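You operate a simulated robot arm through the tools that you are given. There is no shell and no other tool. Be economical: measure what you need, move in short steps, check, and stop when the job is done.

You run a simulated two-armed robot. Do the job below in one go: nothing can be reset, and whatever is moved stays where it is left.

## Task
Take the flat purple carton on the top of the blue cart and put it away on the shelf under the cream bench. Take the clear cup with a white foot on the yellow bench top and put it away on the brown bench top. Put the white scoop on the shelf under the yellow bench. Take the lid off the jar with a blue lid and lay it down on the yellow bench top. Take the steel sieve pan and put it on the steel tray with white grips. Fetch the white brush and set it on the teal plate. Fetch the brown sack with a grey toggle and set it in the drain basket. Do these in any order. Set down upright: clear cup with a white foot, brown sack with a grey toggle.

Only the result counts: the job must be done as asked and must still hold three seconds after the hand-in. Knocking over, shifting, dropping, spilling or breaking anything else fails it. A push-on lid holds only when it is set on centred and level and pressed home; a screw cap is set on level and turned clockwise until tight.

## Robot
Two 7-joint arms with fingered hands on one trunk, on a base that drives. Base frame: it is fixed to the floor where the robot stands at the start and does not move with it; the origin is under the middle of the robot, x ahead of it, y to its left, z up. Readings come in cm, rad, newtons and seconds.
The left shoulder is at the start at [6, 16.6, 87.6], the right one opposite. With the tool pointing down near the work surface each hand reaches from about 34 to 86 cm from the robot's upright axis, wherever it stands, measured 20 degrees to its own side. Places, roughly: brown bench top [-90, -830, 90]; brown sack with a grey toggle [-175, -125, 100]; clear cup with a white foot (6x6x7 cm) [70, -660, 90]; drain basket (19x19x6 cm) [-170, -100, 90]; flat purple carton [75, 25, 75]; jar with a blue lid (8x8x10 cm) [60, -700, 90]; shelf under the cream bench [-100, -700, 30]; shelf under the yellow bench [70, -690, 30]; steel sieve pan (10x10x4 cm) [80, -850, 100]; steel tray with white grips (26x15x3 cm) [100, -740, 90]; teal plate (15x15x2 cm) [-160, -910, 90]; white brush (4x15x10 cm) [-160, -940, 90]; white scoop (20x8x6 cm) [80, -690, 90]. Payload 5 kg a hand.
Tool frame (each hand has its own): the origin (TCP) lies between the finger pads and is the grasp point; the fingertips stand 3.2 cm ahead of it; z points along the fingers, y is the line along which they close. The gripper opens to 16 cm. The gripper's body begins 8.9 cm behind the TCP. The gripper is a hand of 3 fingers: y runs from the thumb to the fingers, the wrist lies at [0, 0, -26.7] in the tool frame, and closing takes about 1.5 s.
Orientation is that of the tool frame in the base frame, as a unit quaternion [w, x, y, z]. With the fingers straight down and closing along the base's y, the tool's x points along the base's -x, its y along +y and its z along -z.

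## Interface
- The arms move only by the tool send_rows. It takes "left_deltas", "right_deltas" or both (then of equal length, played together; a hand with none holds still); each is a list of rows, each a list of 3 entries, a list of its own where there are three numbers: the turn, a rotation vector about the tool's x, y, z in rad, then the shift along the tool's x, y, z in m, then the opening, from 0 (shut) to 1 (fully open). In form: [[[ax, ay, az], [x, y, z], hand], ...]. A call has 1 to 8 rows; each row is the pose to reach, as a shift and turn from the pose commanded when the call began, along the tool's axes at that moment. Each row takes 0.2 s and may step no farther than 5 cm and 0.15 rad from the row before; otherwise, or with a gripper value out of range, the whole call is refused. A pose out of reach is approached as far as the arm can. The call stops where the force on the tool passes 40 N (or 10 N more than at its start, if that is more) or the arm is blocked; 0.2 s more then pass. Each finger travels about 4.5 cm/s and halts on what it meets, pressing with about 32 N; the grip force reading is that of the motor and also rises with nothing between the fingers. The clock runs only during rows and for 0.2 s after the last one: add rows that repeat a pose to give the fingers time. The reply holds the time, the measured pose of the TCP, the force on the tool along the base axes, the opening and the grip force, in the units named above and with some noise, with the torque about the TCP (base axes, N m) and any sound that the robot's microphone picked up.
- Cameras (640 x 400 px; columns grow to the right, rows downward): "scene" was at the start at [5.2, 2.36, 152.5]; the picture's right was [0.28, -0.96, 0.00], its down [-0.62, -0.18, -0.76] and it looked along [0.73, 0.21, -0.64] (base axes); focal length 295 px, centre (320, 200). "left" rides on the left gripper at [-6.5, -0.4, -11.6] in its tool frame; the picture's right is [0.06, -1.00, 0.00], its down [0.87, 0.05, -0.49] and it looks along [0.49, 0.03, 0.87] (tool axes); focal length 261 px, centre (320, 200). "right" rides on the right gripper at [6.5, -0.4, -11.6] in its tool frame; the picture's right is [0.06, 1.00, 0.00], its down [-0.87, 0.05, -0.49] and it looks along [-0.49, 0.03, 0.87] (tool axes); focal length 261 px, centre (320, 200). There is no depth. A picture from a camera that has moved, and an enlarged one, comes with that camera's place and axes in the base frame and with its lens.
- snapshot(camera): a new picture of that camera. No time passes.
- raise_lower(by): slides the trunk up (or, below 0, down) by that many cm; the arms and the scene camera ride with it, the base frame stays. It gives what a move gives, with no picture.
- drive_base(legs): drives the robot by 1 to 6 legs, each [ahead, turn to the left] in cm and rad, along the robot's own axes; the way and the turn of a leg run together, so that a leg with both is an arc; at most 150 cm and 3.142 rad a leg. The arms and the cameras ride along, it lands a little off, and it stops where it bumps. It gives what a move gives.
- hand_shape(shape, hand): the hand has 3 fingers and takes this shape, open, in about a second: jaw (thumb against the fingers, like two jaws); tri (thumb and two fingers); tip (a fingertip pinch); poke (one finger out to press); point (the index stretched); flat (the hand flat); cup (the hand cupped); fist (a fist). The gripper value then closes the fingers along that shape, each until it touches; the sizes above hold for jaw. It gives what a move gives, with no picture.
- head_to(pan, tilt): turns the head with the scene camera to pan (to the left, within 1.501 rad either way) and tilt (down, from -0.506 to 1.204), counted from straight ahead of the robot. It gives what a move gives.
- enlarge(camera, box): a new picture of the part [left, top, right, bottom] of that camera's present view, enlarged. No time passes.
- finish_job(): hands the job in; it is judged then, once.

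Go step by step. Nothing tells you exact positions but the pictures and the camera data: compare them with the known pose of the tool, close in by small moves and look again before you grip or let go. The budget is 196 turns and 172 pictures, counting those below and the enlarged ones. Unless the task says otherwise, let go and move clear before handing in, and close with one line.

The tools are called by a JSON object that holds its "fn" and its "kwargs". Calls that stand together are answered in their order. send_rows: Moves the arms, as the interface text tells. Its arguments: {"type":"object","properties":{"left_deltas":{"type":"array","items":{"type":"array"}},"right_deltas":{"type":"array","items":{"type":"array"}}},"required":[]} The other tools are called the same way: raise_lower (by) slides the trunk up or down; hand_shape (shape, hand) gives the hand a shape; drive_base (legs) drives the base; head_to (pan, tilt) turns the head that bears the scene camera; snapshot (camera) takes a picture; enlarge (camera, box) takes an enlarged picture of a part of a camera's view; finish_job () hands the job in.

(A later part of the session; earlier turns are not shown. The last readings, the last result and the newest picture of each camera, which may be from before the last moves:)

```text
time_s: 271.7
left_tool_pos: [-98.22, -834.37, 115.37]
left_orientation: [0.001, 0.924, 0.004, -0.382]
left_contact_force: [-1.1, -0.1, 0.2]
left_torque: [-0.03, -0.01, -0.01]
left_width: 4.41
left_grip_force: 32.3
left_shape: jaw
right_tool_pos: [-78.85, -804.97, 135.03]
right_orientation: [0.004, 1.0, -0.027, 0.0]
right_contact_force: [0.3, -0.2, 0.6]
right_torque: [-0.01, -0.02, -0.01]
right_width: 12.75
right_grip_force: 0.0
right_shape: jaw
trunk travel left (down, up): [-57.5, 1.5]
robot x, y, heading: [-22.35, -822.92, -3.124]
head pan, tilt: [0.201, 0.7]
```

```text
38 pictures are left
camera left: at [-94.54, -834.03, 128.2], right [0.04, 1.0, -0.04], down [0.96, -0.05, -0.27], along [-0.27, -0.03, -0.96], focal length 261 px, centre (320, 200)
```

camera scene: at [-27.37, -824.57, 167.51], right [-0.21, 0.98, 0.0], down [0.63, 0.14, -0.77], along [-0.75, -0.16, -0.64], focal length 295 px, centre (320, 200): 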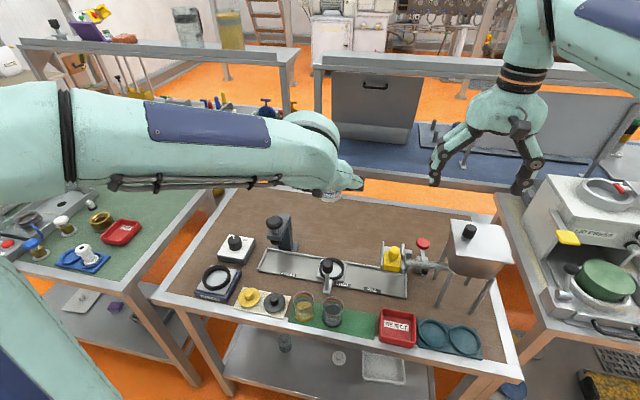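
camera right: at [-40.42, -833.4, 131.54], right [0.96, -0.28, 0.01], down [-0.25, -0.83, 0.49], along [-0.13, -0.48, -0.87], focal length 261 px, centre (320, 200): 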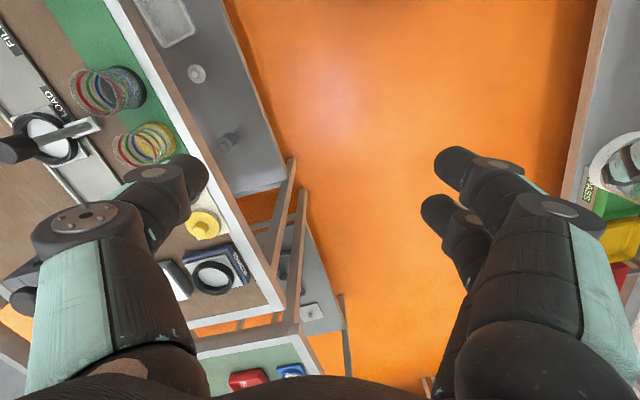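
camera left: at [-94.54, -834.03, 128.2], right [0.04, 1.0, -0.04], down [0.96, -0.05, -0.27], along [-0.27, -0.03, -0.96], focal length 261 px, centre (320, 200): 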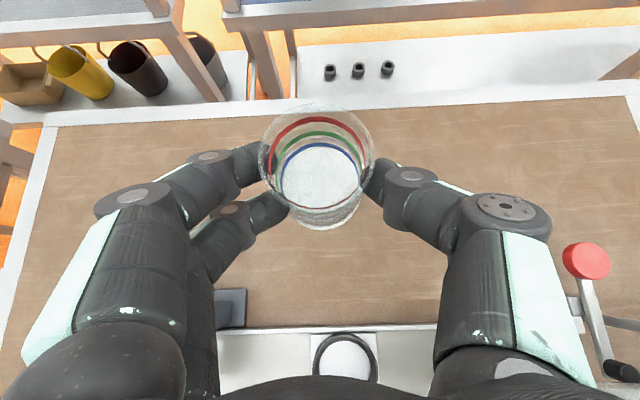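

{"fn": "send_rows", "kwargs": {"left_deltas": [[[0, 0, 0], [0.03, 0, 0.03], 0.22], [[0, 0, 0], [0.06, 0, 0.06], 0.22], [[0, 0, 0], [0.09, 0, 0.09], 0.22], [[0, 0, 0], [0.115, 0, 0.115], 0.22], [[0, 0, 0], [0.128, 0, 0.128], 0.22]]}}

{"fn": "snapshot", "kwargs": {"camera": "left"}}

{"fn": "send_rows", "kwargs": {"left_deltas": [[[0, 0, 0], [0.003, 0, 0.003], 0.22], [[0, 0, 0], [0.006, 0, 0.006], 0.22], [[0, 0, 0], [0.009, 0, 0.009], 0.22]]}}

```text
time_s: 272.9
left_tool_pos: [-98.1, -834.23, 97.26]
left_orientation: [0.001, 0.924, 0.004, -0.382]
left_contact_force: [-0.6, -0.5, -1.1]
left_torque: [0.01, -0.03, -0.02]
left_width: 4.41
left_grip_force: 32.0
left_shape: jaw
right_tool_pos: [-78.67, -804.96, 135.13]
right_orientation: [0.005, 1.0, -0.027, -0.001]
right_contact_force: [0.1, -0.3, -0.3]
right_torque: [0.0, -0.02, 0.01]
right_width: 12.76
right_grip_force: 0.0
right_shape: jaw
trunk travel left (down, up): [-57.5, 1.5]
robot x, y, heading: [-22.09, -822.83, -3.125]
head pan, tilt: [0.201, 0.7]
```

```text
37 pictures are left
camera left: at [-94.42, -833.87, 110.15], right [0.04, 1.0, -0.04], down [0.96, -0.05, -0.27], along [-0.27, -0.03, -0.96], focal length 261 px, centre (320, 200)
```

left: 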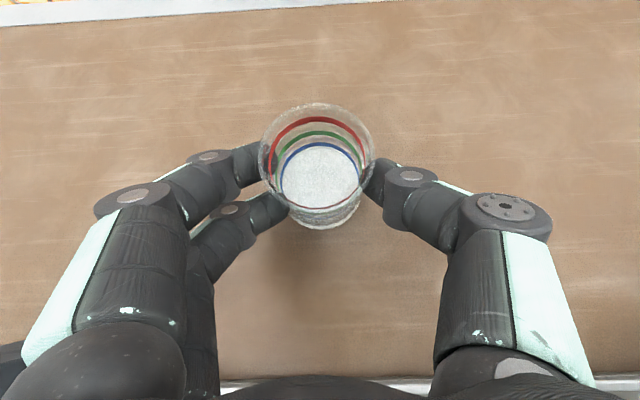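

```text
time_s: 273.7
left_tool_pos: [-97.93, -834.39, 96.24]
left_orientation: [0.002, 0.924, 0.004, -0.382]
left_contact_force: [0.3, -1.1, -0.1]
left_torque: [-0.02, -0.02, 0.02]
left_width: 4.42
left_grip_force: 31.5
left_shape: jaw
right_tool_pos: [-78.68, -804.98, 135.03]
right_orientation: [0.004, 1.0, -0.027, -0.001]
right_contact_force: [0.2, -0.9, -0.5]
right_torque: [-0.01, 0.0, 0.01]
right_width: 12.78
right_grip_force: 0.1
right_shape: jaw
trunk travel left (down, up): [-57.5, 1.5]
robot x, y, heading: [-21.94, -822.84, -3.131]
head pan, tilt: [0.201, 0.7]
```

{"fn": "send_rows", "kwargs": {"left_deltas": [[[0, 0, 0], [0.002, 0, 0.002], 0.22], [[0, 0, 0], [0.004, 0, 0.004], 0.22], [[0, 0, 0], [0.006, 0, 0.006], 0.22]]}}

{"fn": "send_rows", "kwargs": {"left_deltas": [[[0, 0, 0], [0.002, 0, 0.002], 0.22], [[0, 0, 0], [0.003, 0, 0.003], 0.22]]}}

```text
time_s: 274.5
left_tool_pos: [-98.05, -834.25, 95.24]
left_orientation: [0.002, 0.924, 0.005, -0.381]
left_contact_force: [-0.4, -0.9, -0.5]
left_torque: [0.0, -0.01, 0.0]
left_width: 4.4
left_grip_force: 32.3
left_shape: jaw
right_tool_pos: [-78.71, -805.0, 135.14]
right_orientation: [0.004, 1.0, -0.027, -0.001]
right_contact_force: [0.3, 0.5, 1.3]
right_torque: [-0.01, 0.0, 0.0]
right_width: 12.77
right_grip_force: 0.1
right_shape: jaw
trunk travel left (down, up): [-57.5, 1.5]
robot x, y, heading: [-22.71, -822.75, -3.129]
head pan, tilt: [0.201, 0.7]
```

```text
time_s: 275.1
left_tool_pos: [-98.15, -834.36, 94.94]
left_orientation: [0.002, 0.924, 0.004, -0.383]
left_contact_force: [-1.2, -0.7, 4.1]
left_torque: [-0.02, -0.02, -0.01]
left_width: 4.42
left_grip_force: 32.4
left_shape: jaw
right_tool_pos: [-78.59, -804.91, 135.2]
right_orientation: [0.005, 1.0, -0.028, -0.001]
right_contact_force: [-0.2, -0.6, -0.1]
right_torque: [0.0, 0.01, 0.0]
right_width: 12.77
right_grip_force: 0.0
right_shape: jaw
trunk travel left (down, up): [-57.5, 1.5]
robot x, y, heading: [-21.97, -823.13, -3.121]
head pan, tilt: [0.201, 0.7]
```

Touchdown. Release and lift straight up, then back.

{"fn": "send_rows", "kwargs": {"left_deltas": [[[0, 0, 0], [0, 0, 0], 0.35], [[0, 0, 0], [0, 0, 0], 0.5], [[0, 0, 0], [0, 0, 0], 0.6], [[0, 0, 0], [0, 0, 0], 0.6], [[0, 0, 0], [-0.025, 0, -0.03], 0.6], [[0, 0, 0], [-0.055, 0, -0.06], 0.6], [[0, 0, 0], [-0.085, 0, -0.09], 0.6], [[0, 0, 0], [-0.12, 0, -0.12], 0.6]]}}

{"fn": "send_rows", "kwargs": {"left_deltas": [[[0, 0, 0], [-0.02, 0, -0.03], 0.7], [[0, 0, 0], [-0.03, 0, -0.07], 0.7], [[0, 0, 0], [-0.02, 0, -0.11], 0.7], [[0, 0, 0], [-0.01, 0, -0.15], 0.7], [[0, 0, 0], [0.01, 0, -0.19], 0.7]]}}

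{"fn": "snapshot", "kwargs": {"camera": "scene"}}

```text
time_s: 276.9
left_tool_pos: [-98.22, -834.56, 111.98]
left_orientation: [0.002, 0.924, 0.005, -0.383]
left_contact_force: [-0.1, -1.7, -0.3]
left_torque: [0.06, 0.04, 0.0]
left_width: 9.53
left_grip_force: 0.1
left_shape: jaw
right_tool_pos: [-78.72, -805.32, 135.15]
right_orientation: [0.004, 1.0, -0.026, 0.0]
right_contact_force: [-0.3, -0.7, 0.7]
right_torque: [0.13, -0.02, 0.03]
right_width: 12.79
right_grip_force: 0.0
right_shape: jaw
trunk travel left (down, up): [-57.5, 1.5]
robot x, y, heading: [-21.94, -822.66, -3.129]
head pan, tilt: [0.201, 0.7]
```

```text
time_s: 278.1
left_tool_pos: [-83.61, -833.93, 124.57]
left_orientation: [0.002, 0.924, 0.004, -0.383]
left_contact_force: [0.1, 0.3, -0.3]
left_torque: [-0.01, 0.01, 0.0]
left_width: 11.18
left_grip_force: 0.1
left_shape: jaw
right_tool_pos: [-78.54, -804.98, 135.27]
right_orientation: [0.005, 1.0, -0.027, -0.003]
right_contact_force: [0.2, -1.0, 0.9]
right_torque: [-0.01, 0.04, -0.01]
right_width: 12.78
right_grip_force: 0.0
right_shape: jaw
trunk travel left (down, up): [-57.5, 1.5]
robot x, y, heading: [-22.01, -822.67, -3.128]
head pan, tilt: [0.201, 0.7]
```

```text
36 pictures are left
camera scene: at [-27.18, -824.6, 167.51], right [-0.21, 0.98, 0.0], down [0.63, 0.14, -0.77], along [-0.75, -0.16, -0.64], focal length 295 px, centre (320, 200)
```

scene: 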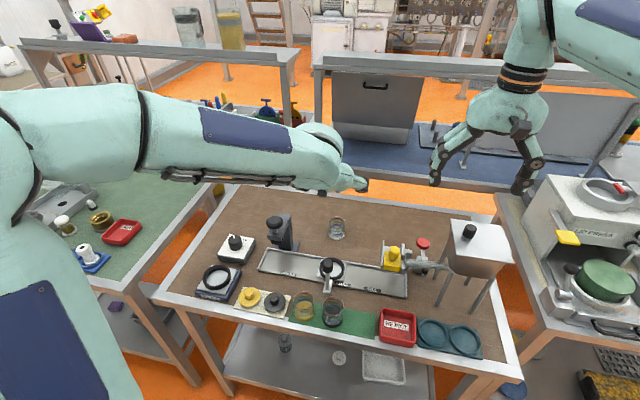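

The cup stands on the brown bench. Next the sieve pan: I'll back off, turn around and look at the opposite bench.

{"fn": "drive_base", "kwargs": {"legs": [[-17, 0], [0, 1.555], [24, 0], [0, 1.4]]}}

{"fn": "head_to", "kwargs": {"pan": 0.15, "tilt": 0.55}}

{"fn": "snapshot", "kwargs": {"camera": "scene"}}

```text
time_s: 288.4
left_tool_pos: [57.52, -846.79, 124.68]
left_orientation: [0.381, 0.08, 0.92, -0.033]
left_contact_force: [-0.9, -0.3, -0.1]
left_torque: [-0.01, 0.01, 0.03]
left_width: 11.17
left_grip_force: 0.0
left_shape: jaw
right_tool_pos: [47.34, -874.37, 135.18]
right_orientation: [0.001, 0.119, 0.993, 0.004]
right_contact_force: [0.5, -0.2, 0.0]
right_torque: [0.01, -0.01, 0.01]
right_width: 12.78
right_grip_force: 0.1
right_shape: jaw
trunk travel left (down, up): [-57.5, 1.5]
robot x, y, heading: [-4.78, -846.58, -0.173]
head pan, tilt: [0.201, 0.7]
```

```text
time_s: 289.1
left_tool_pos: [57.54, -846.79, 124.61]
left_orientation: [0.381, 0.08, 0.921, -0.033]
left_contact_force: [0.6, -0.7, 0.3]
left_torque: [-0.01, -0.07, -0.02]
left_width: 11.16
left_grip_force: 0.1
left_shape: jaw
right_tool_pos: [47.26, -874.32, 135.1]
right_orientation: [0.002, 0.118, 0.993, 0.005]
right_contact_force: [-0.1, -0.1, -0.3]
right_torque: [0.02, 0.0, 0.0]
right_width: 12.77
right_grip_force: 0.0
right_shape: jaw
trunk travel left (down, up): [-57.5, 1.5]
robot x, y, heading: [-5.13, -846.52, -0.171]
head pan, tilt: [0.15, 0.55]
```

```text
35 pictures are left
camera scene: at [0.95, -846.26, 168.81], right [-0.02, -1.0, 0.0], down [-0.52, 0.01, -0.85], along [0.85, -0.02, -0.52], focal length 295 px, centre (320, 200)
```

scene: 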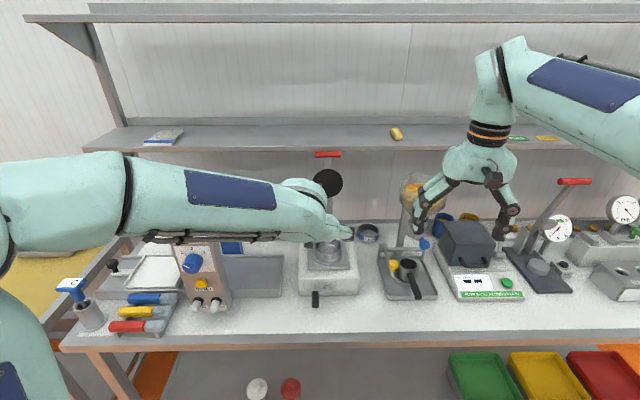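

The sieve pan is on the machine straight ahead at about [80, -851, 100]. Zooming in.

{"fn": "enlarge", "kwargs": {"camera": "scene", "box": [260, 140, 460, 310]}}

{"fn": "snapshot", "kwargs": {"camera": "left"}}

```text
2.35 times, centred on (360, 225) of scene
camera zoom: at [0.95, -846.26, 168.81], right [-0.02, -1.0, 0.0], down [-0.52, 0.01, -0.85], along [0.85, -0.02, -0.52], focal length 695 px, centre (226, 141)
```

zoom: 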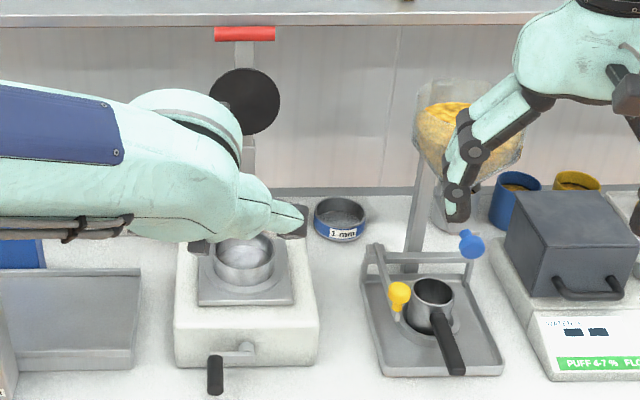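

```text
33 pictures are left
camera left: at [54.13, -846.74, 137.5], right [-0.22, -0.98, -0.04], down [-0.94, 0.22, -0.27], along [0.27, -0.02, -0.96], focal length 261 px, centre (320, 200)
```

left: 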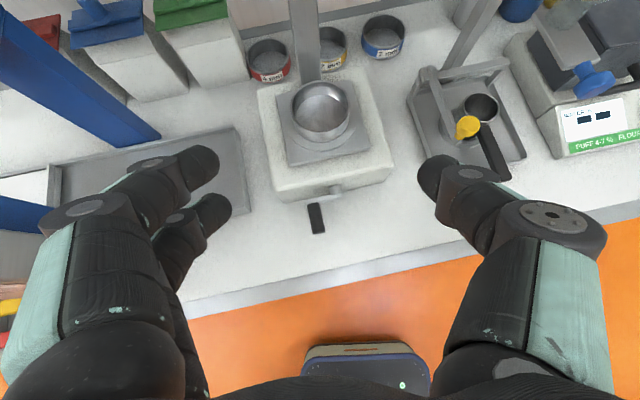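

The pan's rim is at [79.4, -850.7, ~101]. I'll drive a little closer and approach it.

{"fn": "drive_base", "kwargs": {"legs": [[8, 0]]}}

{"fn": "send_rows", "kwargs": {"left_deltas": [[[0, 0, 0], [0.01, 0, 0.038], 0.9], [[0, 0, 0], [0.02, 0, 0.077], 0.9], [[0, 0, 0], [0.03, 0, 0.115], 0.9], [[0, 0, 0], [0.04, 0, 0.153], 0.9], [[0, 0, 0], [0.05, 0, 0.19], 0.9]]}}

{"fn": "snapshot", "kwargs": {"camera": "left"}}

```text
time_s: 290.2
left_tool_pos: [65.84, -848.27, 124.47]
left_orientation: [0.381, 0.081, 0.92, -0.033]
left_contact_force: [-0.1, -0.1, -0.5]
left_torque: [0.01, 0.03, 0.04]
left_width: 11.15
left_grip_force: 0.0
left_shape: jaw
right_tool_pos: [55.47, -875.81, 135.09]
right_orientation: [0.001, 0.119, 0.993, 0.004]
right_contact_force: [0.8, -0.5, -0.2]
right_torque: [0.03, 0.07, -0.03]
right_width: 12.77
right_grip_force: 0.0
right_shape: jaw
trunk travel left (down, up): [-57.5, 1.5]
robot x, y, heading: [3.0, -847.56, -0.173]
head pan, tilt: [0.15, 0.55]
```

```text
time_s: 291.4
left_tool_pos: [75.56, -850.26, 107.65]
left_orientation: [0.381, 0.08, 0.921, -0.033]
left_contact_force: [0.0, 0.0, -0.1]
left_torque: [-0.02, -0.02, -0.01]
left_width: 14.38
left_grip_force: 0.0
left_shape: jaw
right_tool_pos: [55.44, -875.89, 135.19]
right_orientation: [0.001, 0.119, 0.993, 0.004]
right_contact_force: [0.1, -0.4, -0.7]
right_torque: [0.02, 0.05, 0.01]
right_width: 12.79
right_grip_force: 0.0
right_shape: jaw
trunk travel left (down, up): [-57.5, 1.5]
robot x, y, heading: [2.76, -848.02, -0.172]
head pan, tilt: [0.15, 0.55]
```

```text
32 pictures are left
camera left: at [72.03, -850.09, 120.55], right [-0.22, -0.98, -0.04], down [-0.94, 0.22, -0.27], along [0.27, -0.02, -0.96], focal length 261 px, centre (320, 200)
```

left: 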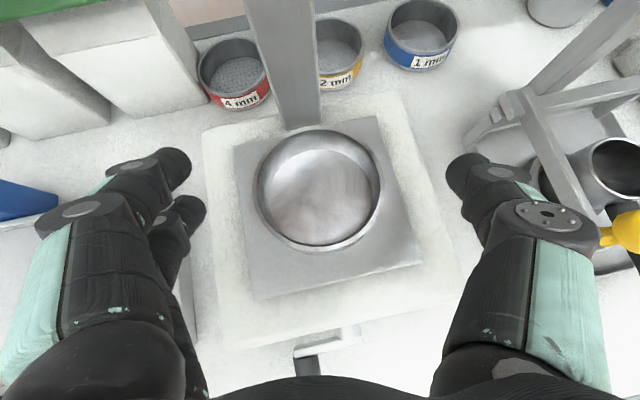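

{"fn": "send_rows", "kwargs": {"left_deltas": [[[0, 0, 0], [0.015, 0.001, 0.034], 0.85], [[0, 0, 0], [0.029, 0.001, 0.0675], 0.85]]}}

{"fn": "send_rows", "kwargs": {"left_deltas": [[[0, 0, 0], [0, 0, 0], 0.6], [[0, 0, 0], [0, 0, 0], 0.5], [[0, 0, 0], [0, 0, 0], 0.45], [[0, 0, 0], [0, 0, 0], 0.45], [[0, 0, 0], [0, 0, 0], 0.45]]}}

{"fn": "snapshot", "kwargs": {"camera": "left"}}

```text
time_s: 292.1
left_tool_pos: [78.36, -851.02, 102.35]
left_orientation: [0.391, 0.087, 0.915, -0.035]
left_contact_force: [-5.6, -1.6, 17.2]
left_torque: [1.54, -0.12, 0.55]
left_width: 13.62
left_grip_force: 0.1
left_shape: jaw
right_tool_pos: [55.18, -875.76, 135.12]
right_orientation: [0.002, 0.118, 0.993, 0.004]
right_contact_force: [-0.5, 0.2, 0.7]
right_torque: [-0.02, 0.04, 0.04]
right_width: 12.77
right_grip_force: 0.0
right_shape: jaw
trunk travel left (down, up): [-57.5, 1.5]
robot x, y, heading: [2.89, -847.98, -0.168]
head pan, tilt: [0.15, 0.55]
stopped in row 2 (left hand): the force on the tool passed its limit at 46 N (the readings are from after the stop); the commanded pose is now the measured one
```

```text
time_s: 293.2
left_tool_pos: [78.47, -850.85, 102.49]
left_orientation: [0.391, 0.085, 0.916, -0.035]
left_contact_force: [8.9, -3.3, 31.0]
left_torque: [1.17, -0.31, 0.19]
left_width: 8.78
left_grip_force: 31.9
left_shape: jaw
right_tool_pos: [55.13, -875.76, 135.18]
right_orientation: [0.001, 0.118, 0.993, 0.004]
right_contact_force: [-0.6, 0.3, -0.4]
right_torque: [0.0, -0.04, -0.01]
right_width: 12.77
right_grip_force: 0.0
right_shape: jaw
trunk travel left (down, up): [-57.5, 1.5]
robot x, y, heading: [3.26, -847.96, -0.175]
head pan, tilt: [0.15, 0.55]
```

```text
31 pictures are left
camera left: at [74.58, -850.71, 115.09], right [-0.22, -0.97, -0.05], down [-0.93, 0.23, -0.29], along [0.29, -0.02, -0.96], focal length 261 px, centre (320, 200)
```

left: 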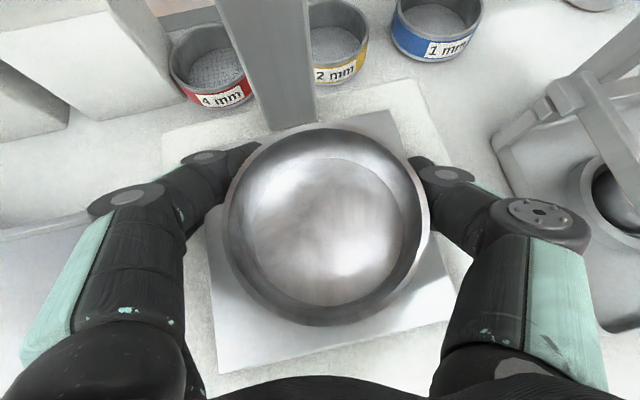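

Gripped. Lift it slightly and draw it back out.

{"fn": "send_rows", "kwargs": {"left_deltas": [[[0, 0, 0], [-0.008, 0, -0.008], 0.45], [[0, 0, 0], [-0.025, 0, -0.025], 0.45], [[0, 0, 0], [-0.04, 0, -0.045], 0.45], [[0, 0, 0], [-0.055, 0, -0.075], 0.45]]}}

{"fn": "snapshot", "kwargs": {"camera": "left"}}

```text
time_s: 294.2
left_tool_pos: [76.55, -850.52, 111.25]
left_orientation: [0.388, 0.086, 0.917, -0.034]
left_contact_force: [-0.5, -0.5, 0.7]
left_torque: [-0.02, -0.04, 0.02]
left_width: 3.98
left_grip_force: 31.9
left_shape: jaw
right_tool_pos: [55.13, -875.76, 135.17]
right_orientation: [0.001, 0.118, 0.993, 0.004]
right_contact_force: [-0.5, 0.3, 0.1]
right_torque: [-0.01, -0.04, -0.02]
right_width: 12.76
right_grip_force: 0.0
right_shape: jaw
trunk travel left (down, up): [-57.5, 1.5]
robot x, y, heading: [3.09, -848.0, -0.17]
head pan, tilt: [0.15, 0.55]
```

```text
30 pictures are left
camera left: at [72.87, -850.36, 124.03], right [-0.23, -0.97, -0.05], down [-0.93, 0.23, -0.28], along [0.29, -0.02, -0.96], focal length 261 px, centre (320, 200)
```

left: 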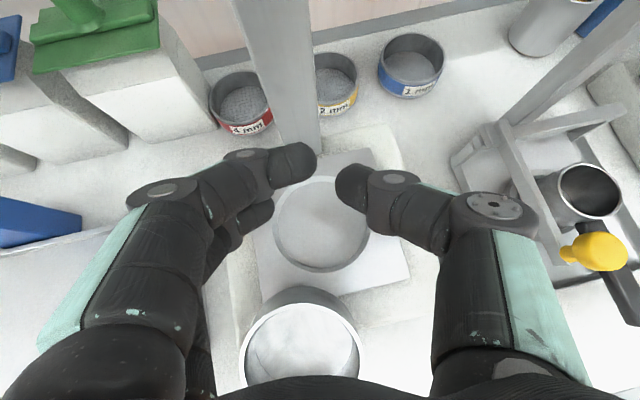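

The pan slipped from the fingers. I'll hold still, open, and look where it is.

{"fn": "send_rows", "kwargs": {"left_deltas": [[[0, 0, 0], [0, 0, 0], 0.5], [[0, 0, 0], [0, 0, 0], 0.7], [[0, 0, 0], [0, 0, 0], 0.9]]}}

{"fn": "snapshot", "kwargs": {"camera": "left"}}

{"fn": "snapshot", "kwargs": {"camera": "scene"}}

```text
time_s: 295.1
left_tool_pos: [76.74, -850.57, 111.1]
left_orientation: [0.388, 0.086, 0.917, -0.034]
left_contact_force: [0.6, 0.1, -0.2]
left_torque: [0.0, 0.0, 0.0]
left_width: 9.98
left_grip_force: 0.1
left_shape: jaw
right_tool_pos: [55.25, -875.78, 135.16]
right_orientation: [0.001, 0.119, 0.993, 0.004]
right_contact_force: [-0.3, -1.1, 0.4]
right_torque: [-0.02, 0.01, 0.0]
right_width: 12.78
right_grip_force: 0.1
right_shape: jaw
trunk travel left (down, up): [-57.5, 1.5]
robot x, y, heading: [3.32, -848.33, -0.171]
head pan, tilt: [0.15, 0.55]
```

```text
29 pictures are left
camera left: at [73.0, -850.43, 123.99], right [-0.23, -0.97, -0.05], down [-0.93, 0.23, -0.28], along [0.29, -0.02, -0.96], focal length 261 px, centre (320, 200)
```

left: 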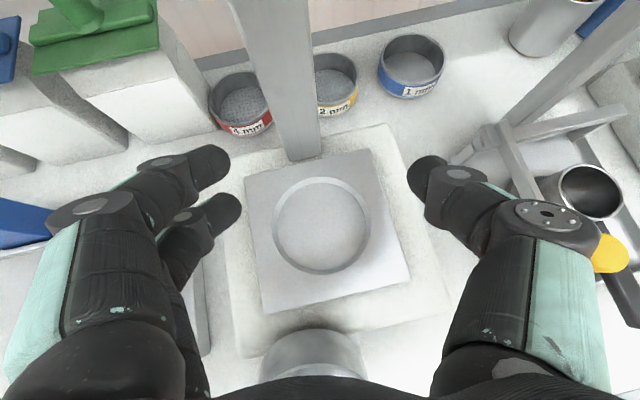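

```text
28 pictures are left
camera scene: at [8.94, -847.61, 168.82], right [-0.02, -1.0, 0.0], down [-0.52, 0.01, -0.85], along [0.85, -0.02, -0.52], focal length 295 px, centre (320, 200)
```

scene: 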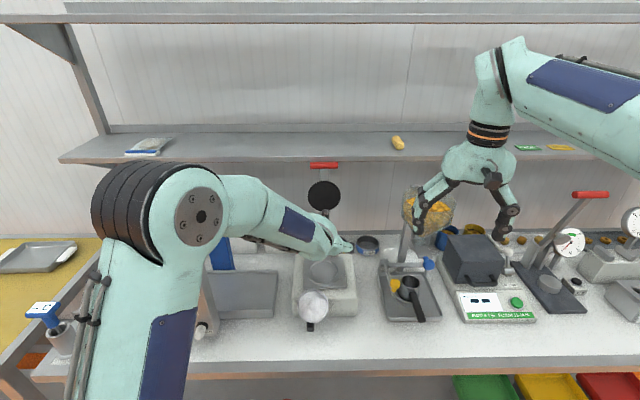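

The pan popped out and now lies in front of the machine. I'll zoom in on it.

{"fn": "enlarge", "kwargs": {"camera": "scene", "box": [250, 240, 400, 350]}}

```text
3.64 times, centred on (325, 295) of scene
camera zoom: at [8.94, -847.61, 168.82], right [-0.02, -1.0, 0.0], down [-0.52, 0.01, -0.85], along [0.85, -0.02, -0.52], focal length 1074 px, centre (302, -146)
```

zoom: 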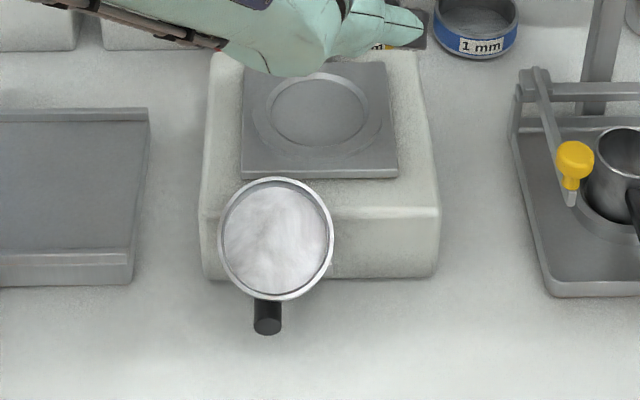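

The pan leans against the machine front with its mouth facing me, axis tilted about 39°, centre near [70.4, -846.9, 92.5]. I'll align the left hand coaxially with it and look.

{"fn": "send_rows", "kwargs": {"left_deltas": [[[-0.024, 0.024, -0.028], [0.034, 0.0025, -0.005], 0.9], [[-0.048, 0.048, -0.056], [0.067, 0.005, -0.009], 0.9], [[-0.073, 0.073, -0.084], [0.1, 0.0075, -0.014], 0.9], [[-0.097, 0.097, -0.112], [0.134, 0.01, -0.018], 0.9], [[-0.121, 0.121, -0.14], [0.168, 0.0125, -0.023], 0.9]]}}

{"fn": "snapshot", "kwargs": {"camera": "left"}}

```text
time_s: 296.2
left_tool_pos: [63.88, -846.99, 100.63]
left_orientation: [0.335, -0.001, 0.942, 0.0]
left_contact_force: [-0.6, -0.4, -0.3]
left_torque: [0.05, 0.01, 0.01]
left_width: 14.38
left_grip_force: 0.0
left_shape: jaw
right_tool_pos: [55.39, -875.83, 135.11]
right_orientation: [0.001, 0.118, 0.993, 0.005]
right_contact_force: [0.0, -0.4, -0.6]
right_torque: [0.02, -0.06, 0.01]
right_width: 12.75
right_grip_force: 0.0
right_shape: jaw
trunk travel left (down, up): [-57.5, 1.5]
robot x, y, heading: [2.86, -847.9, -0.17]
head pan, tilt: [0.15, 0.55]
```

```text
26 pictures are left
camera left: at [61.66, -847.45, 113.8], right [-0.05, -1.0, -0.04], down [-0.98, 0.05, -0.17], along [0.17, 0.03, -0.99], focal length 261 px, centre (320, 200)
```

left: 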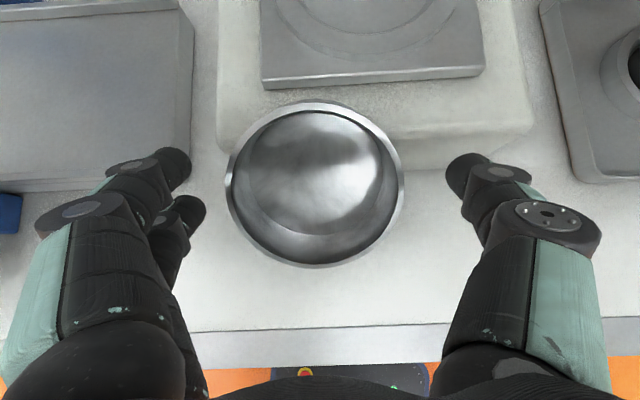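

Triangulating again: the pan's mouth is right at the fingers, centre [65.2, -846.9, 98.9], tilted about 26°. I'll match the tilt, advance slightly and close.

{"fn": "send_rows", "kwargs": {"left_deltas": [[[0, 0.11, 0], [0, 0, 0.009], 0.9], [[0, 0.22, 0], [0, 0.001, 0.018], 0.9], [[0, 0.22, 0], [0, 0.001, 0.018], 0.9]]}}

{"fn": "snapshot", "kwargs": {"camera": "left"}}

```text
time_s: 297.1
left_tool_pos: [64.84, -847.0, 99.27]
left_orientation: [0.229, 0.0, 0.973, -0.001]
left_contact_force: [-0.5, -1.3, 0.2]
left_torque: [0.03, -0.04, 0.06]
left_width: 14.39
left_grip_force: 0.0
left_shape: jaw
right_tool_pos: [55.18, -875.93, 135.04]
right_orientation: [0.001, 0.118, 0.993, 0.005]
right_contact_force: [-0.7, -0.6, -0.6]
right_torque: [0.01, 0.0, -0.01]
right_width: 12.75
right_grip_force: 0.1
right_shape: jaw
trunk travel left (down, up): [-57.5, 1.5]
robot x, y, heading: [2.86, -848.27, -0.167]
head pan, tilt: [0.15, 0.55]
```

```text
25 pictures are left
camera left: at [65.7, -847.43, 112.61], right [-0.06, -1.0, -0.03], down [-1.0, 0.05, 0.05], along [-0.05, 0.03, -1.0], focal length 261 px, centre (320, 200)
```

left: 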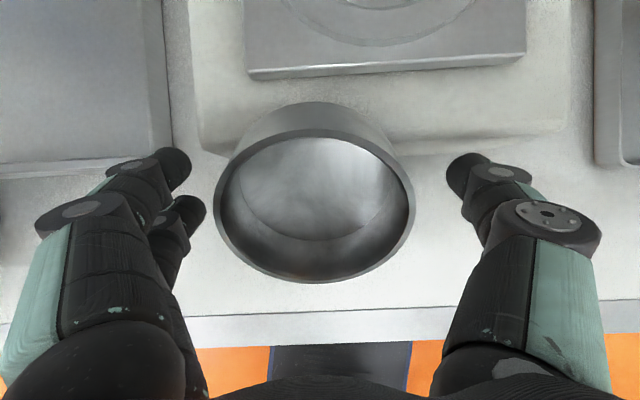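

Looking straight down shows the tilt is really about 40°. I'll rotate back to that about the same point and close.

{"fn": "send_rows", "kwargs": {"left_deltas": [[[0, -0.118, 0], [0, 0, 0], 0.9], [[0, -0.236, 0], [0, 0, 0], 0.85], [[0, -0.236, 0], [0, 0, 0], 0.7], [[0, -0.236, 0], [0, 0, 0], 0.55], [[0, -0.236, 0], [0, 0, 0], 0.45], [[0, -0.236, 0], [0, 0, 0], 0.45], [[0, -0.236, 0], [0, 0, 0], 0.45], [[0, -0.236, 0], [0, 0, 0], 0.45]]}}

{"fn": "snapshot", "kwargs": {"camera": "left"}}

```text
time_s: 298.9
left_tool_pos: [64.88, -846.52, 99.35]
left_orientation: [0.341, -0.002, 0.94, 0.0]
left_contact_force: [-1.6, 20.4, -1.2]
left_torque: [0.08, 0.02, 0.73]
left_width: 7.65
left_grip_force: 31.8
left_shape: jaw
right_tool_pos: [55.19, -875.61, 135.14]
right_orientation: [0.001, 0.118, 0.993, 0.003]
right_contact_force: [0.5, -0.1, -0.2]
right_torque: [0.03, 0.01, 0.01]
right_width: 12.77
right_grip_force: 0.0
right_shape: jaw
trunk travel left (down, up): [-57.5, 1.5]
robot x, y, heading: [2.85, -848.0, -0.165]
head pan, tilt: [0.15, 0.55]
```

```text
24 pictures are left
camera left: at [62.65, -847.05, 112.33], right [-0.04, -1.0, -0.04], down [-0.98, 0.05, -0.18], along [0.18, 0.03, -0.98], focal length 261 px, centre (320, 200)
```

left: 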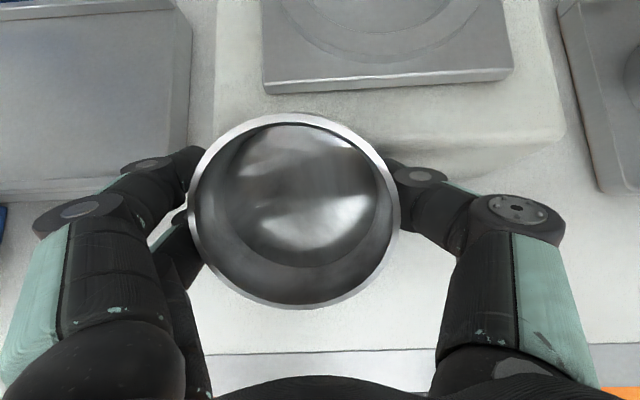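

Gripped again. Lift gently and check the hold.

{"fn": "send_rows", "kwargs": {"left_deltas": [[[0, 0, 0], [-0.006, 0, -0.008], 0.4], [[0, 0, 0], [-0.015, 0, -0.02], 0.4], [[0, 0, 0], [-0.02, 0, -0.04], 0.4], [[0, 0, 0], [-0.03, 0, -0.07], 0.4]]}}

{"fn": "snapshot", "kwargs": {"camera": "left"}}

```text
time_s: 299.9
left_tool_pos: [62.77, -847.05, 106.63]
left_orientation: [0.342, 0.001, 0.94, -0.001]
left_contact_force: [-0.9, -0.4, -1.2]
left_torque: [-0.03, -0.04, 0.01]
left_width: 6.4
left_grip_force: 31.6
left_shape: jaw
right_tool_pos: [55.32, -875.83, 135.1]
right_orientation: [0.002, 0.118, 0.993, 0.004]
right_contact_force: [0.2, -0.4, 0.1]
right_torque: [0.0, 0.01, -0.01]
right_width: 12.78
right_grip_force: 0.0
right_shape: jaw
trunk travel left (down, up): [-57.5, 1.5]
robot x, y, heading: [2.59, -848.0, -0.17]
head pan, tilt: [0.15, 0.55]
```

```text
23 pictures are left
camera left: at [60.41, -847.45, 119.75], right [-0.05, -1.0, -0.04], down [-0.98, 0.06, -0.18], along [0.18, 0.03, -0.98], focal length 261 px, centre (320, 200)
```

left: 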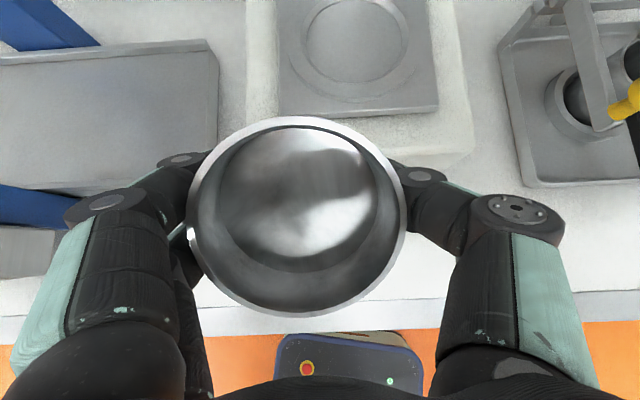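

The pan is held again, roughly facing up. I'll back off and drive to the yellow bench's tray.

{"fn": "send_rows", "kwargs": {"left_deltas": [[[0, 0, 0], [-0.02, 0, -0.025], 0.2], [[0, 0, 0], [-0.04, 0, -0.05], 0.2], [[0, 0, 0], [-0.06, 0, -0.075], 0.2]]}}

{"fn": "drive_base", "kwargs": {"legs": [[-25, 0], [0, 1.74], [89, 0], [0, -1.57]]}}

{"fn": "snapshot", "kwargs": {"camera": "left"}}

{"fn": "snapshot", "kwargs": {"camera": "scene"}}

```text
time_s: 300.6
left_tool_pos: [62.69, -846.75, 116.16]
left_orientation: [0.341, -0.001, 0.94, 0.0]
left_contact_force: [0.1, -0.2, -0.7]
left_torque: [-0.04, -0.03, 0.0]
left_width: 5.96
left_grip_force: 31.8
left_shape: jaw
right_tool_pos: [55.24, -875.77, 135.09]
right_orientation: [0.002, 0.118, 0.993, 0.003]
right_contact_force: [-1.4, 0.1, -0.4]
right_torque: [-0.03, -0.01, 0.03]
right_width: 12.78
right_grip_force: 0.0
right_shape: jaw
trunk travel left (down, up): [-57.5, 1.5]
robot x, y, heading: [3.09, -847.74, -0.17]
head pan, tilt: [0.15, 0.55]
```

```text
time_s: 315.1
left_tool_pos: [36.7, -744.46, 116.09]
left_orientation: [0.341, -0.074, 0.937, 0.026]
left_contact_force: [0.0, -0.1, -2.2]
left_torque: [-0.02, -0.02, 0.01]
left_width: 5.95
left_grip_force: 31.8
left_shape: jaw
right_tool_pos: [33.86, -774.32, 135.13]
right_orientation: [0.002, 0.041, 0.999, 0.005]
right_contact_force: [-0.2, -0.1, 0.6]
right_torque: [0.03, -0.01, -0.02]
right_width: 12.77
right_grip_force: 0.0
right_shape: jaw
trunk travel left (down, up): [-57.5, 1.5]
robot x, y, heading: [-22.52, -754.91, -0.016]
head pan, tilt: [0.15, 0.55]
```

```text
22 pictures are left
camera left: at [34.41, -745.25, 129.26], right [0.11, -0.99, -0.04], down [-0.98, -0.1, -0.18], along [0.18, 0.06, -0.98], focal length 261 px, centre (320, 200)
```

left: 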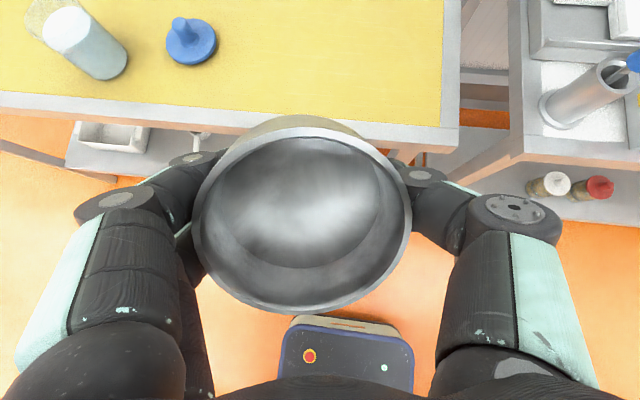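

```text
21 pictures are left
camera scene: at [-16.36, -753.6, 168.82], right [0.14, -0.99, 0.0], down [-0.52, -0.07, -0.85], along [0.84, 0.12, -0.52], focal length 295 px, centre (320, 200)
```

scene: 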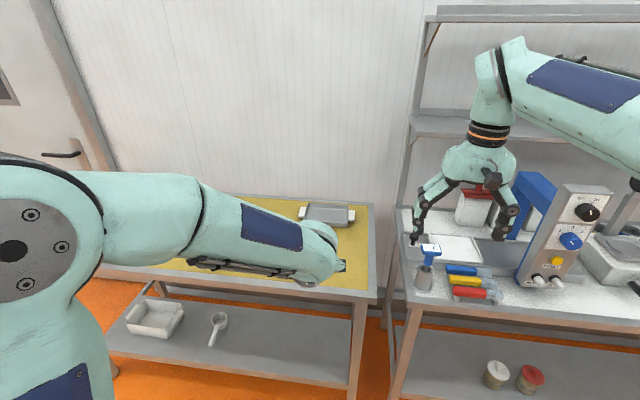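

The pan is held coaxially with the hand, so a vertical hand will set it level. I'll drive in and bring it over the tray with the hand turning to vertical.

{"fn": "drive_base", "kwargs": {"legs": [[37.5, 0]]}}

{"fn": "send_rows", "kwargs": {"left_deltas": [[[0, 0.14, 0], [-0.027, -0.0025, 0.033], 0.2], [[0, 0.28, 0], [-0.054, -0.005, 0.066], 0.2], [[0, 0.42, 0], [-0.08, -0.0075, 0.099], 0.2], [[0, 0.56, 0], [-0.107, -0.01, 0.132], 0.2], [[0, 0.69, 0], [-0.134, -0.0127, 0.165], 0.2]]}}

{"fn": "snapshot", "kwargs": {"camera": "left"}}

{"fn": "snapshot", "kwargs": {"camera": "scene"}}

```text
time_s: 317.5
left_tool_pos: [74.44, -745.31, 116.03]
left_orientation: [0.34, -0.07, 0.938, 0.024]
left_contact_force: [0.4, 0.0, -0.5]
left_torque: [-0.02, 0.02, 0.0]
left_width: 5.94
left_grip_force: 31.8
left_shape: jaw
right_tool_pos: [71.48, -775.16, 135.04]
right_orientation: [0.0, 0.044, 0.999, 0.004]
right_contact_force: [0.3, 0.8, -0.4]
right_torque: [-0.02, 0.02, 0.03]
right_width: 12.79
right_grip_force: 0.1
right_shape: jaw
trunk travel left (down, up): [-57.5, 1.5]
robot x, y, heading: [15.49, -755.39, -0.021]
head pan, tilt: [0.15, 0.55]
```

```text
time_s: 318.9
left_tool_pos: [89.78, -748.04, 108.71]
left_orientation: [-0.037, 0.026, 0.998, 0.032]
left_contact_force: [-0.1, 2.0, -1.4]
left_torque: [-0.14, 0.05, 0.03]
left_width: 5.87
left_grip_force: 32.2
left_shape: jaw
left hand out of reach, approached as far as the arm can: row 5
right_tool_pos: [71.56, -774.76, 135.02]
right_orientation: [0.0, 0.044, 0.999, 0.002]
right_contact_force: [0.4, 0.7, 0.7]
right_torque: [-0.13, 0.06, 0.0]
right_width: 12.79
right_grip_force: 0.1
right_shape: jaw
trunk travel left (down, up): [-57.5, 1.5]
robot x, y, heading: [15.35, -755.61, -0.019]
head pan, tilt: [0.15, 0.55]
stopped in row 5 (left hand): the arm was blocked; the commanded pose is now the measured one
```

```text
20 pictures are left
camera left: at [97.16, -749.56, 119.75], right [-0.12, -0.99, -0.06], down [-0.83, 0.07, 0.56], along [-0.55, 0.11, -0.83], focal length 261 px, centre (320, 200)
```

left: 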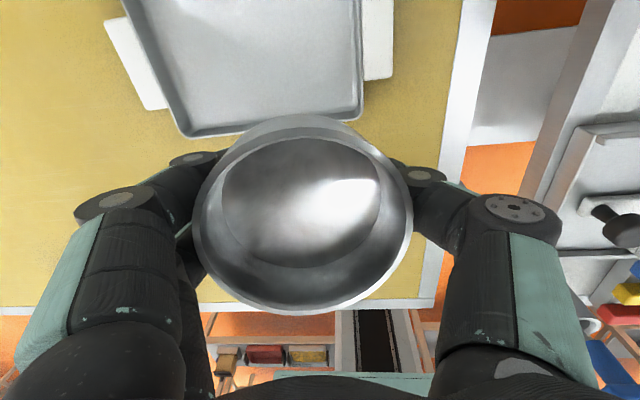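

```text
19 pictures are left
camera scene: at [21.6, -753.83, 168.8], right [0.13, -0.99, 0.0], down [-0.52, -0.07, -0.85], along [0.84, 0.11, -0.52], focal length 295 px, centre (320, 200)
```

scene: 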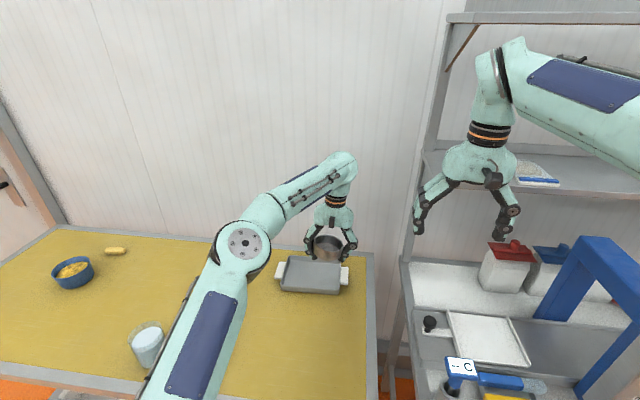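

The pan is above but short of the tray, whose centre is about [95.5, -742]. I'll edge the base forward, then shift and lower while levelling the hand.

{"fn": "drive_base", "kwargs": {"legs": [[2.5, 0]]}}

{"fn": "send_rows", "kwargs": {"left_deltas": [[[0.02, -0.025, 0], [0, 0.004, 0.035], 0.2], [[0.04, -0.05, 0], [-0.012, 0.02, 0.06], 0.2], [[0.062, -0.075, 0], [-0.024, 0.038, 0.075], 0.2], [[0.062, -0.075, 0], [-0.035, 0.054, 0.078], 0.2]]}}

{"fn": "snapshot", "kwargs": {"camera": "left"}}

```text
time_s: 319.7
left_tool_pos: [92.25, -748.56, 108.52]
left_orientation: [-0.039, 0.027, 0.998, 0.033]
left_contact_force: [1.1, -0.3, -1.5]
left_torque: [0.01, 0.09, 0.02]
left_width: 5.9
left_grip_force: 31.7
left_shape: jaw
right_tool_pos: [74.14, -775.47, 135.0]
right_orientation: [-0.001, 0.045, 0.999, 0.004]
right_contact_force: [0.8, 0.5, -0.9]
right_torque: [0.0, 0.08, 0.03]
right_width: 12.78
right_grip_force: 0.0
right_shape: jaw
trunk travel left (down, up): [-57.5, 1.5]
robot x, y, heading: [17.81, -755.83, -0.022]
head pan, tilt: [0.15, 0.55]
```

```text
time_s: 320.7
left_tool_pos: [95.17, -742.68, 100.9]
left_orientation: [0.0, 0.028, 1.0, 0.001]
left_contact_force: [-0.2, 0.0, -0.6]
left_torque: [0.03, 0.0, 0.02]
left_width: 5.88
left_grip_force: 32.3
left_shape: jaw
right_tool_pos: [73.87, -775.54, 135.04]
right_orientation: [0.001, 0.046, 0.999, 0.005]
right_contact_force: [-0.3, 1.0, -0.7]
right_torque: [-0.08, -0.03, 0.0]
right_width: 12.77
right_grip_force: 0.1
right_shape: jaw
trunk travel left (down, up): [-57.5, 1.5]
robot x, y, heading: [17.74, -755.17, -0.022]
head pan, tilt: [0.15, 0.55]
```

```text
18 pictures are left
camera left: at [101.84, -743.6, 112.54], right [-0.12, -0.99, 0.0], down [-0.86, 0.1, 0.49], along [-0.49, 0.06, -0.87], focal length 261 px, centre (320, 200)
```

left: 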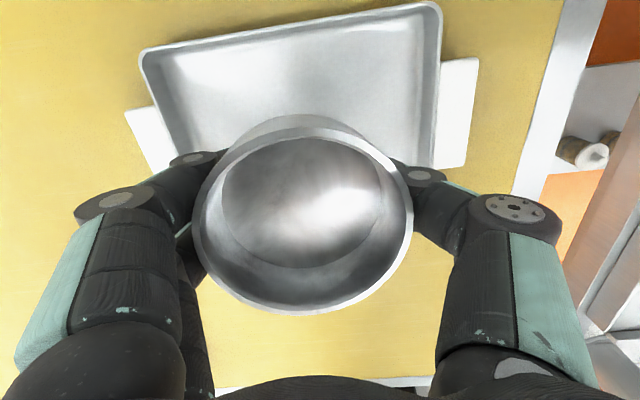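

The pan is centred over the tray. Lower it with a small forward nudge.

{"fn": "send_rows", "kwargs": {"left_deltas": [[[0, 0, 0], [-0.006, 0.001, 0.015], 0.2], [[0, 0, 0], [-0.006, 0.001, 0.03], 0.2], [[0, 0, 0], [-0.006, 0.001, 0.04], 0.2]]}}

{"fn": "send_rows", "kwargs": {"left_deltas": [[[0, 0, 0], [0, 0, 0.004], 0.2], [[0, 0, 0], [0, 0, 0.008], 0.2], [[0, 0, 0], [0, 0, 0.012], 0.2]]}}

{"fn": "snapshot", "kwargs": {"camera": "left"}}

```text
time_s: 321.5
left_tool_pos: [95.8, -742.74, 97.1]
left_orientation: [-0.001, 0.028, 1.0, 0.001]
left_contact_force: [-0.7, 0.7, -1.2]
left_torque: [-0.03, -0.02, 0.0]
left_width: 5.88
left_grip_force: 32.1
left_shape: jaw
right_tool_pos: [73.87, -775.48, 135.06]
right_orientation: [0.001, 0.045, 0.999, 0.005]
right_contact_force: [-0.2, 0.0, 0.9]
right_torque: [0.03, 0.03, 0.0]
right_width: 12.76
right_grip_force: 0.0
right_shape: jaw
trunk travel left (down, up): [-57.5, 1.5]
robot x, y, heading: [17.55, -755.66, -0.019]
head pan, tilt: [0.15, 0.55]
```

```text
time_s: 322.3
left_tool_pos: [95.82, -742.78, 95.88]
left_orientation: [-0.001, 0.028, 1.0, 0.001]
left_contact_force: [0.0, -0.2, -1.3]
left_torque: [-0.02, 0.04, 0.01]
left_width: 5.87
left_grip_force: 32.0
left_shape: jaw
right_tool_pos: [73.8, -775.55, 135.08]
right_orientation: [0.001, 0.045, 0.999, 0.004]
right_contact_force: [-0.8, 0.1, 0.0]
right_torque: [0.03, 0.03, -0.01]
right_width: 12.77
right_grip_force: 0.1
right_shape: jaw
trunk travel left (down, up): [-57.5, 1.5]
robot x, y, heading: [17.9, -755.76, -0.023]
head pan, tilt: [0.15, 0.55]
```

```text
17 pictures are left
camera left: at [102.43, -743.59, 107.45], right [-0.12, -0.99, 0.0], down [-0.86, 0.1, 0.49], along [-0.49, 0.06, -0.87], focal length 261 px, centre (320, 200)
```

left: 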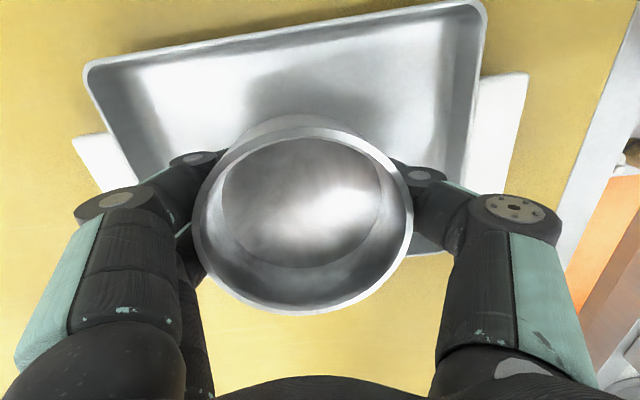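

{"fn": "send_rows", "kwargs": {"left_deltas": [[[0, 0, 0], [-0.008, 0, 0], 0.2], [[0, 0, 0], [-0.008, 0, 0.004], 0.2], [[0, 0, 0], [-0.008, 0, 0.008], 0.2]]}}

{"fn": "send_rows", "kwargs": {"left_deltas": [[[0, 0, 0], [0, 0, 0.003], 0.2], [[0, 0, 0], [0, 0, 0.006], 0.2]]}}

```text
time_s: 323.1
left_tool_pos: [96.65, -742.79, 95.11]
left_orientation: [-0.002, 0.028, 1.0, 0.001]
left_contact_force: [0.2, 0.5, -1.2]
left_torque: [-0.04, -0.03, 0.03]
left_width: 5.85
left_grip_force: 32.5
left_shape: jaw
right_tool_pos: [73.87, -775.54, 135.05]
right_orientation: [0.002, 0.044, 0.999, 0.005]
right_contact_force: [0.1, 0.1, 0.7]
right_torque: [0.0, 0.02, -0.03]
right_width: 12.77
right_grip_force: 0.1
right_shape: jaw
trunk travel left (down, up): [-57.5, 1.5]
robot x, y, heading: [17.94, -755.57, -0.025]
head pan, tilt: [0.15, 0.55]
```

```text
time_s: 323.7
left_tool_pos: [96.7, -742.77, 94.52]
left_orientation: [-0.001, 0.029, 1.0, 0.001]
left_contact_force: [-0.3, -0.5, -1.6]
left_torque: [0.01, 0.02, -0.01]
left_width: 5.86
left_grip_force: 32.1
left_shape: jaw
right_tool_pos: [73.84, -775.55, 134.99]
right_orientation: [0.001, 0.046, 0.999, 0.005]
right_contact_force: [-0.4, 0.7, 0.3]
right_torque: [-0.05, -0.01, -0.01]
right_width: 12.77
right_grip_force: 0.1
right_shape: jaw
trunk travel left (down, up): [-57.5, 1.5]
robot x, y, heading: [18.35, -755.56, -0.029]
head pan, tilt: [0.15, 0.55]
```

{"fn": "send_rows", "kwargs": {"left_deltas": [[[0, 0, 0], [0, 0, 0.003], 0.2], [[0, 0, 0], [0, 0, 0.006], 0.2]]}}

{"fn": "send_rows", "kwargs": {"left_deltas": [[[0, 0, 0], [0, 0, 0.003], 0.2], [[0, 0, 0], [0, 0, 0.006], 0.2]]}}

{"fn": "snapshot", "kwargs": {"camera": "left"}}

```text
time_s: 324.3
left_tool_pos: [96.69, -742.69, 93.73]
left_orientation: [-0.001, 0.028, 1.0, 0.0]
left_contact_force: [0.1, 0.6, -1.7]
left_torque: [0.01, 0.01, 0.03]
left_width: 5.87
left_grip_force: 31.9
left_shape: jaw
right_tool_pos: [73.82, -775.5, 135.14]
right_orientation: [0.001, 0.046, 0.999, 0.004]
right_contact_force: [0.2, -0.1, 0.2]
right_torque: [0.0, 0.01, -0.03]
right_width: 12.78
right_grip_force: 0.1
right_shape: jaw
trunk travel left (down, up): [-57.5, 1.5]
robot x, y, heading: [17.56, -755.48, -0.017]
head pan, tilt: [0.15, 0.55]
```

```text
time_s: 324.9
left_tool_pos: [96.62, -742.79, 93.66]
left_orientation: [0.001, 0.028, 1.0, 0.001]
left_contact_force: [-0.4, -1.4, 18.8]
left_torque: [-0.88, 0.07, -0.04]
left_width: 5.92
left_grip_force: 32.0
left_shape: jaw
right_tool_pos: [73.73, -775.46, 135.12]
right_orientation: [0.002, 0.045, 0.999, 0.005]
right_contact_force: [-0.6, -0.5, -0.7]
right_torque: [0.02, 0.02, -0.01]
right_width: 12.77
right_grip_force: 0.0
right_shape: jaw
trunk travel left (down, up): [-57.5, 1.5]
robot x, y, heading: [17.95, -755.8, -0.021]
head pan, tilt: [0.15, 0.55]
```

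```text
16 pictures are left
camera left: at [103.23, -743.68, 105.25], right [-0.12, -0.99, 0.0], down [-0.87, 0.1, 0.49], along [-0.49, 0.06, -0.87], focal length 261 px, centre (320, 200)
```

left: 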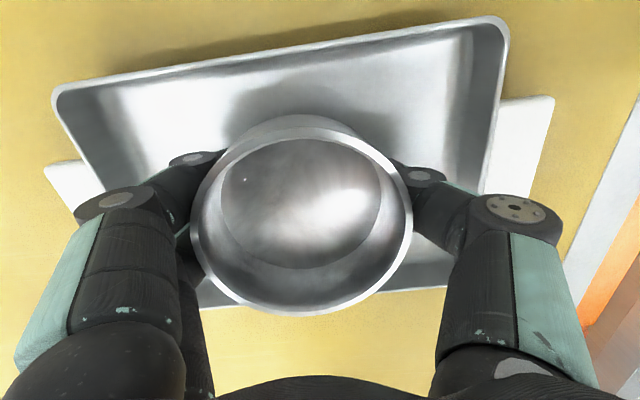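

Fingertips touch the tray floor with the pan inside. Release and rise.

{"fn": "send_rows", "kwargs": {"left_deltas": [[[0, 0, 0], [0, 0, -0.001], 0.4], [[0, 0, 0], [0, 0, -0.001], 0.5], [[0, 0, 0], [0, 0, -0.001], 0.65], [[0, 0, 0], [0, 0, -0.001], 0.75], [[0, 0, 0], [0, 0, -0.001], 0.75], [[0, 0, 0], [0, 0, -0.02], 0.75], [[0, 0, 0], [0, 0, -0.05], 0.75], [[0, 0, 0], [0, 0, -0.09], 0.75]]}}

{"fn": "snapshot", "kwargs": {"camera": "left"}}

```text
time_s: 326.7
left_tool_pos: [96.89, -742.76, 102.26]
left_orientation: [-0.001, 0.028, 1.0, 0.0]
left_contact_force: [0.1, -0.2, 1.0]
left_torque: [-0.04, 0.0, -0.02]
left_width: 11.97
left_grip_force: 0.0
left_shape: jaw
right_tool_pos: [73.74, -775.47, 135.05]
right_orientation: [0.001, 0.045, 0.999, 0.005]
right_contact_force: [-0.5, 1.1, 0.2]
right_torque: [0.05, -0.01, 0.0]
right_width: 12.81
right_grip_force: 0.1
right_shape: jaw
trunk travel left (down, up): [-57.5, 1.5]
robot x, y, heading: [17.61, -755.56, -0.024]
head pan, tilt: [0.15, 0.55]
```

```text
15 pictures are left
camera left: at [103.41, -743.65, 113.89], right [-0.12, -0.99, 0.0], down [-0.86, 0.1, 0.49], along [-0.49, 0.06, -0.87], focal length 261 px, centre (320, 200)
```

left: 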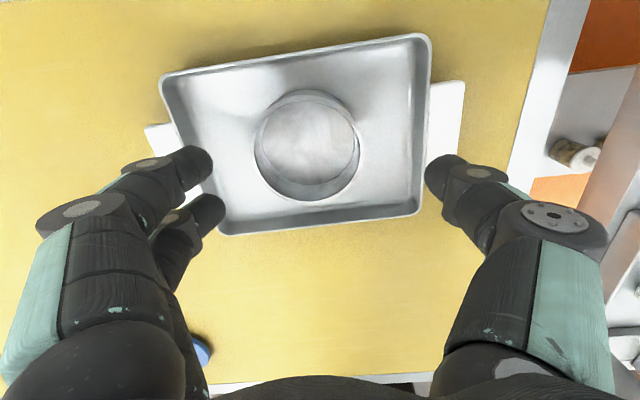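

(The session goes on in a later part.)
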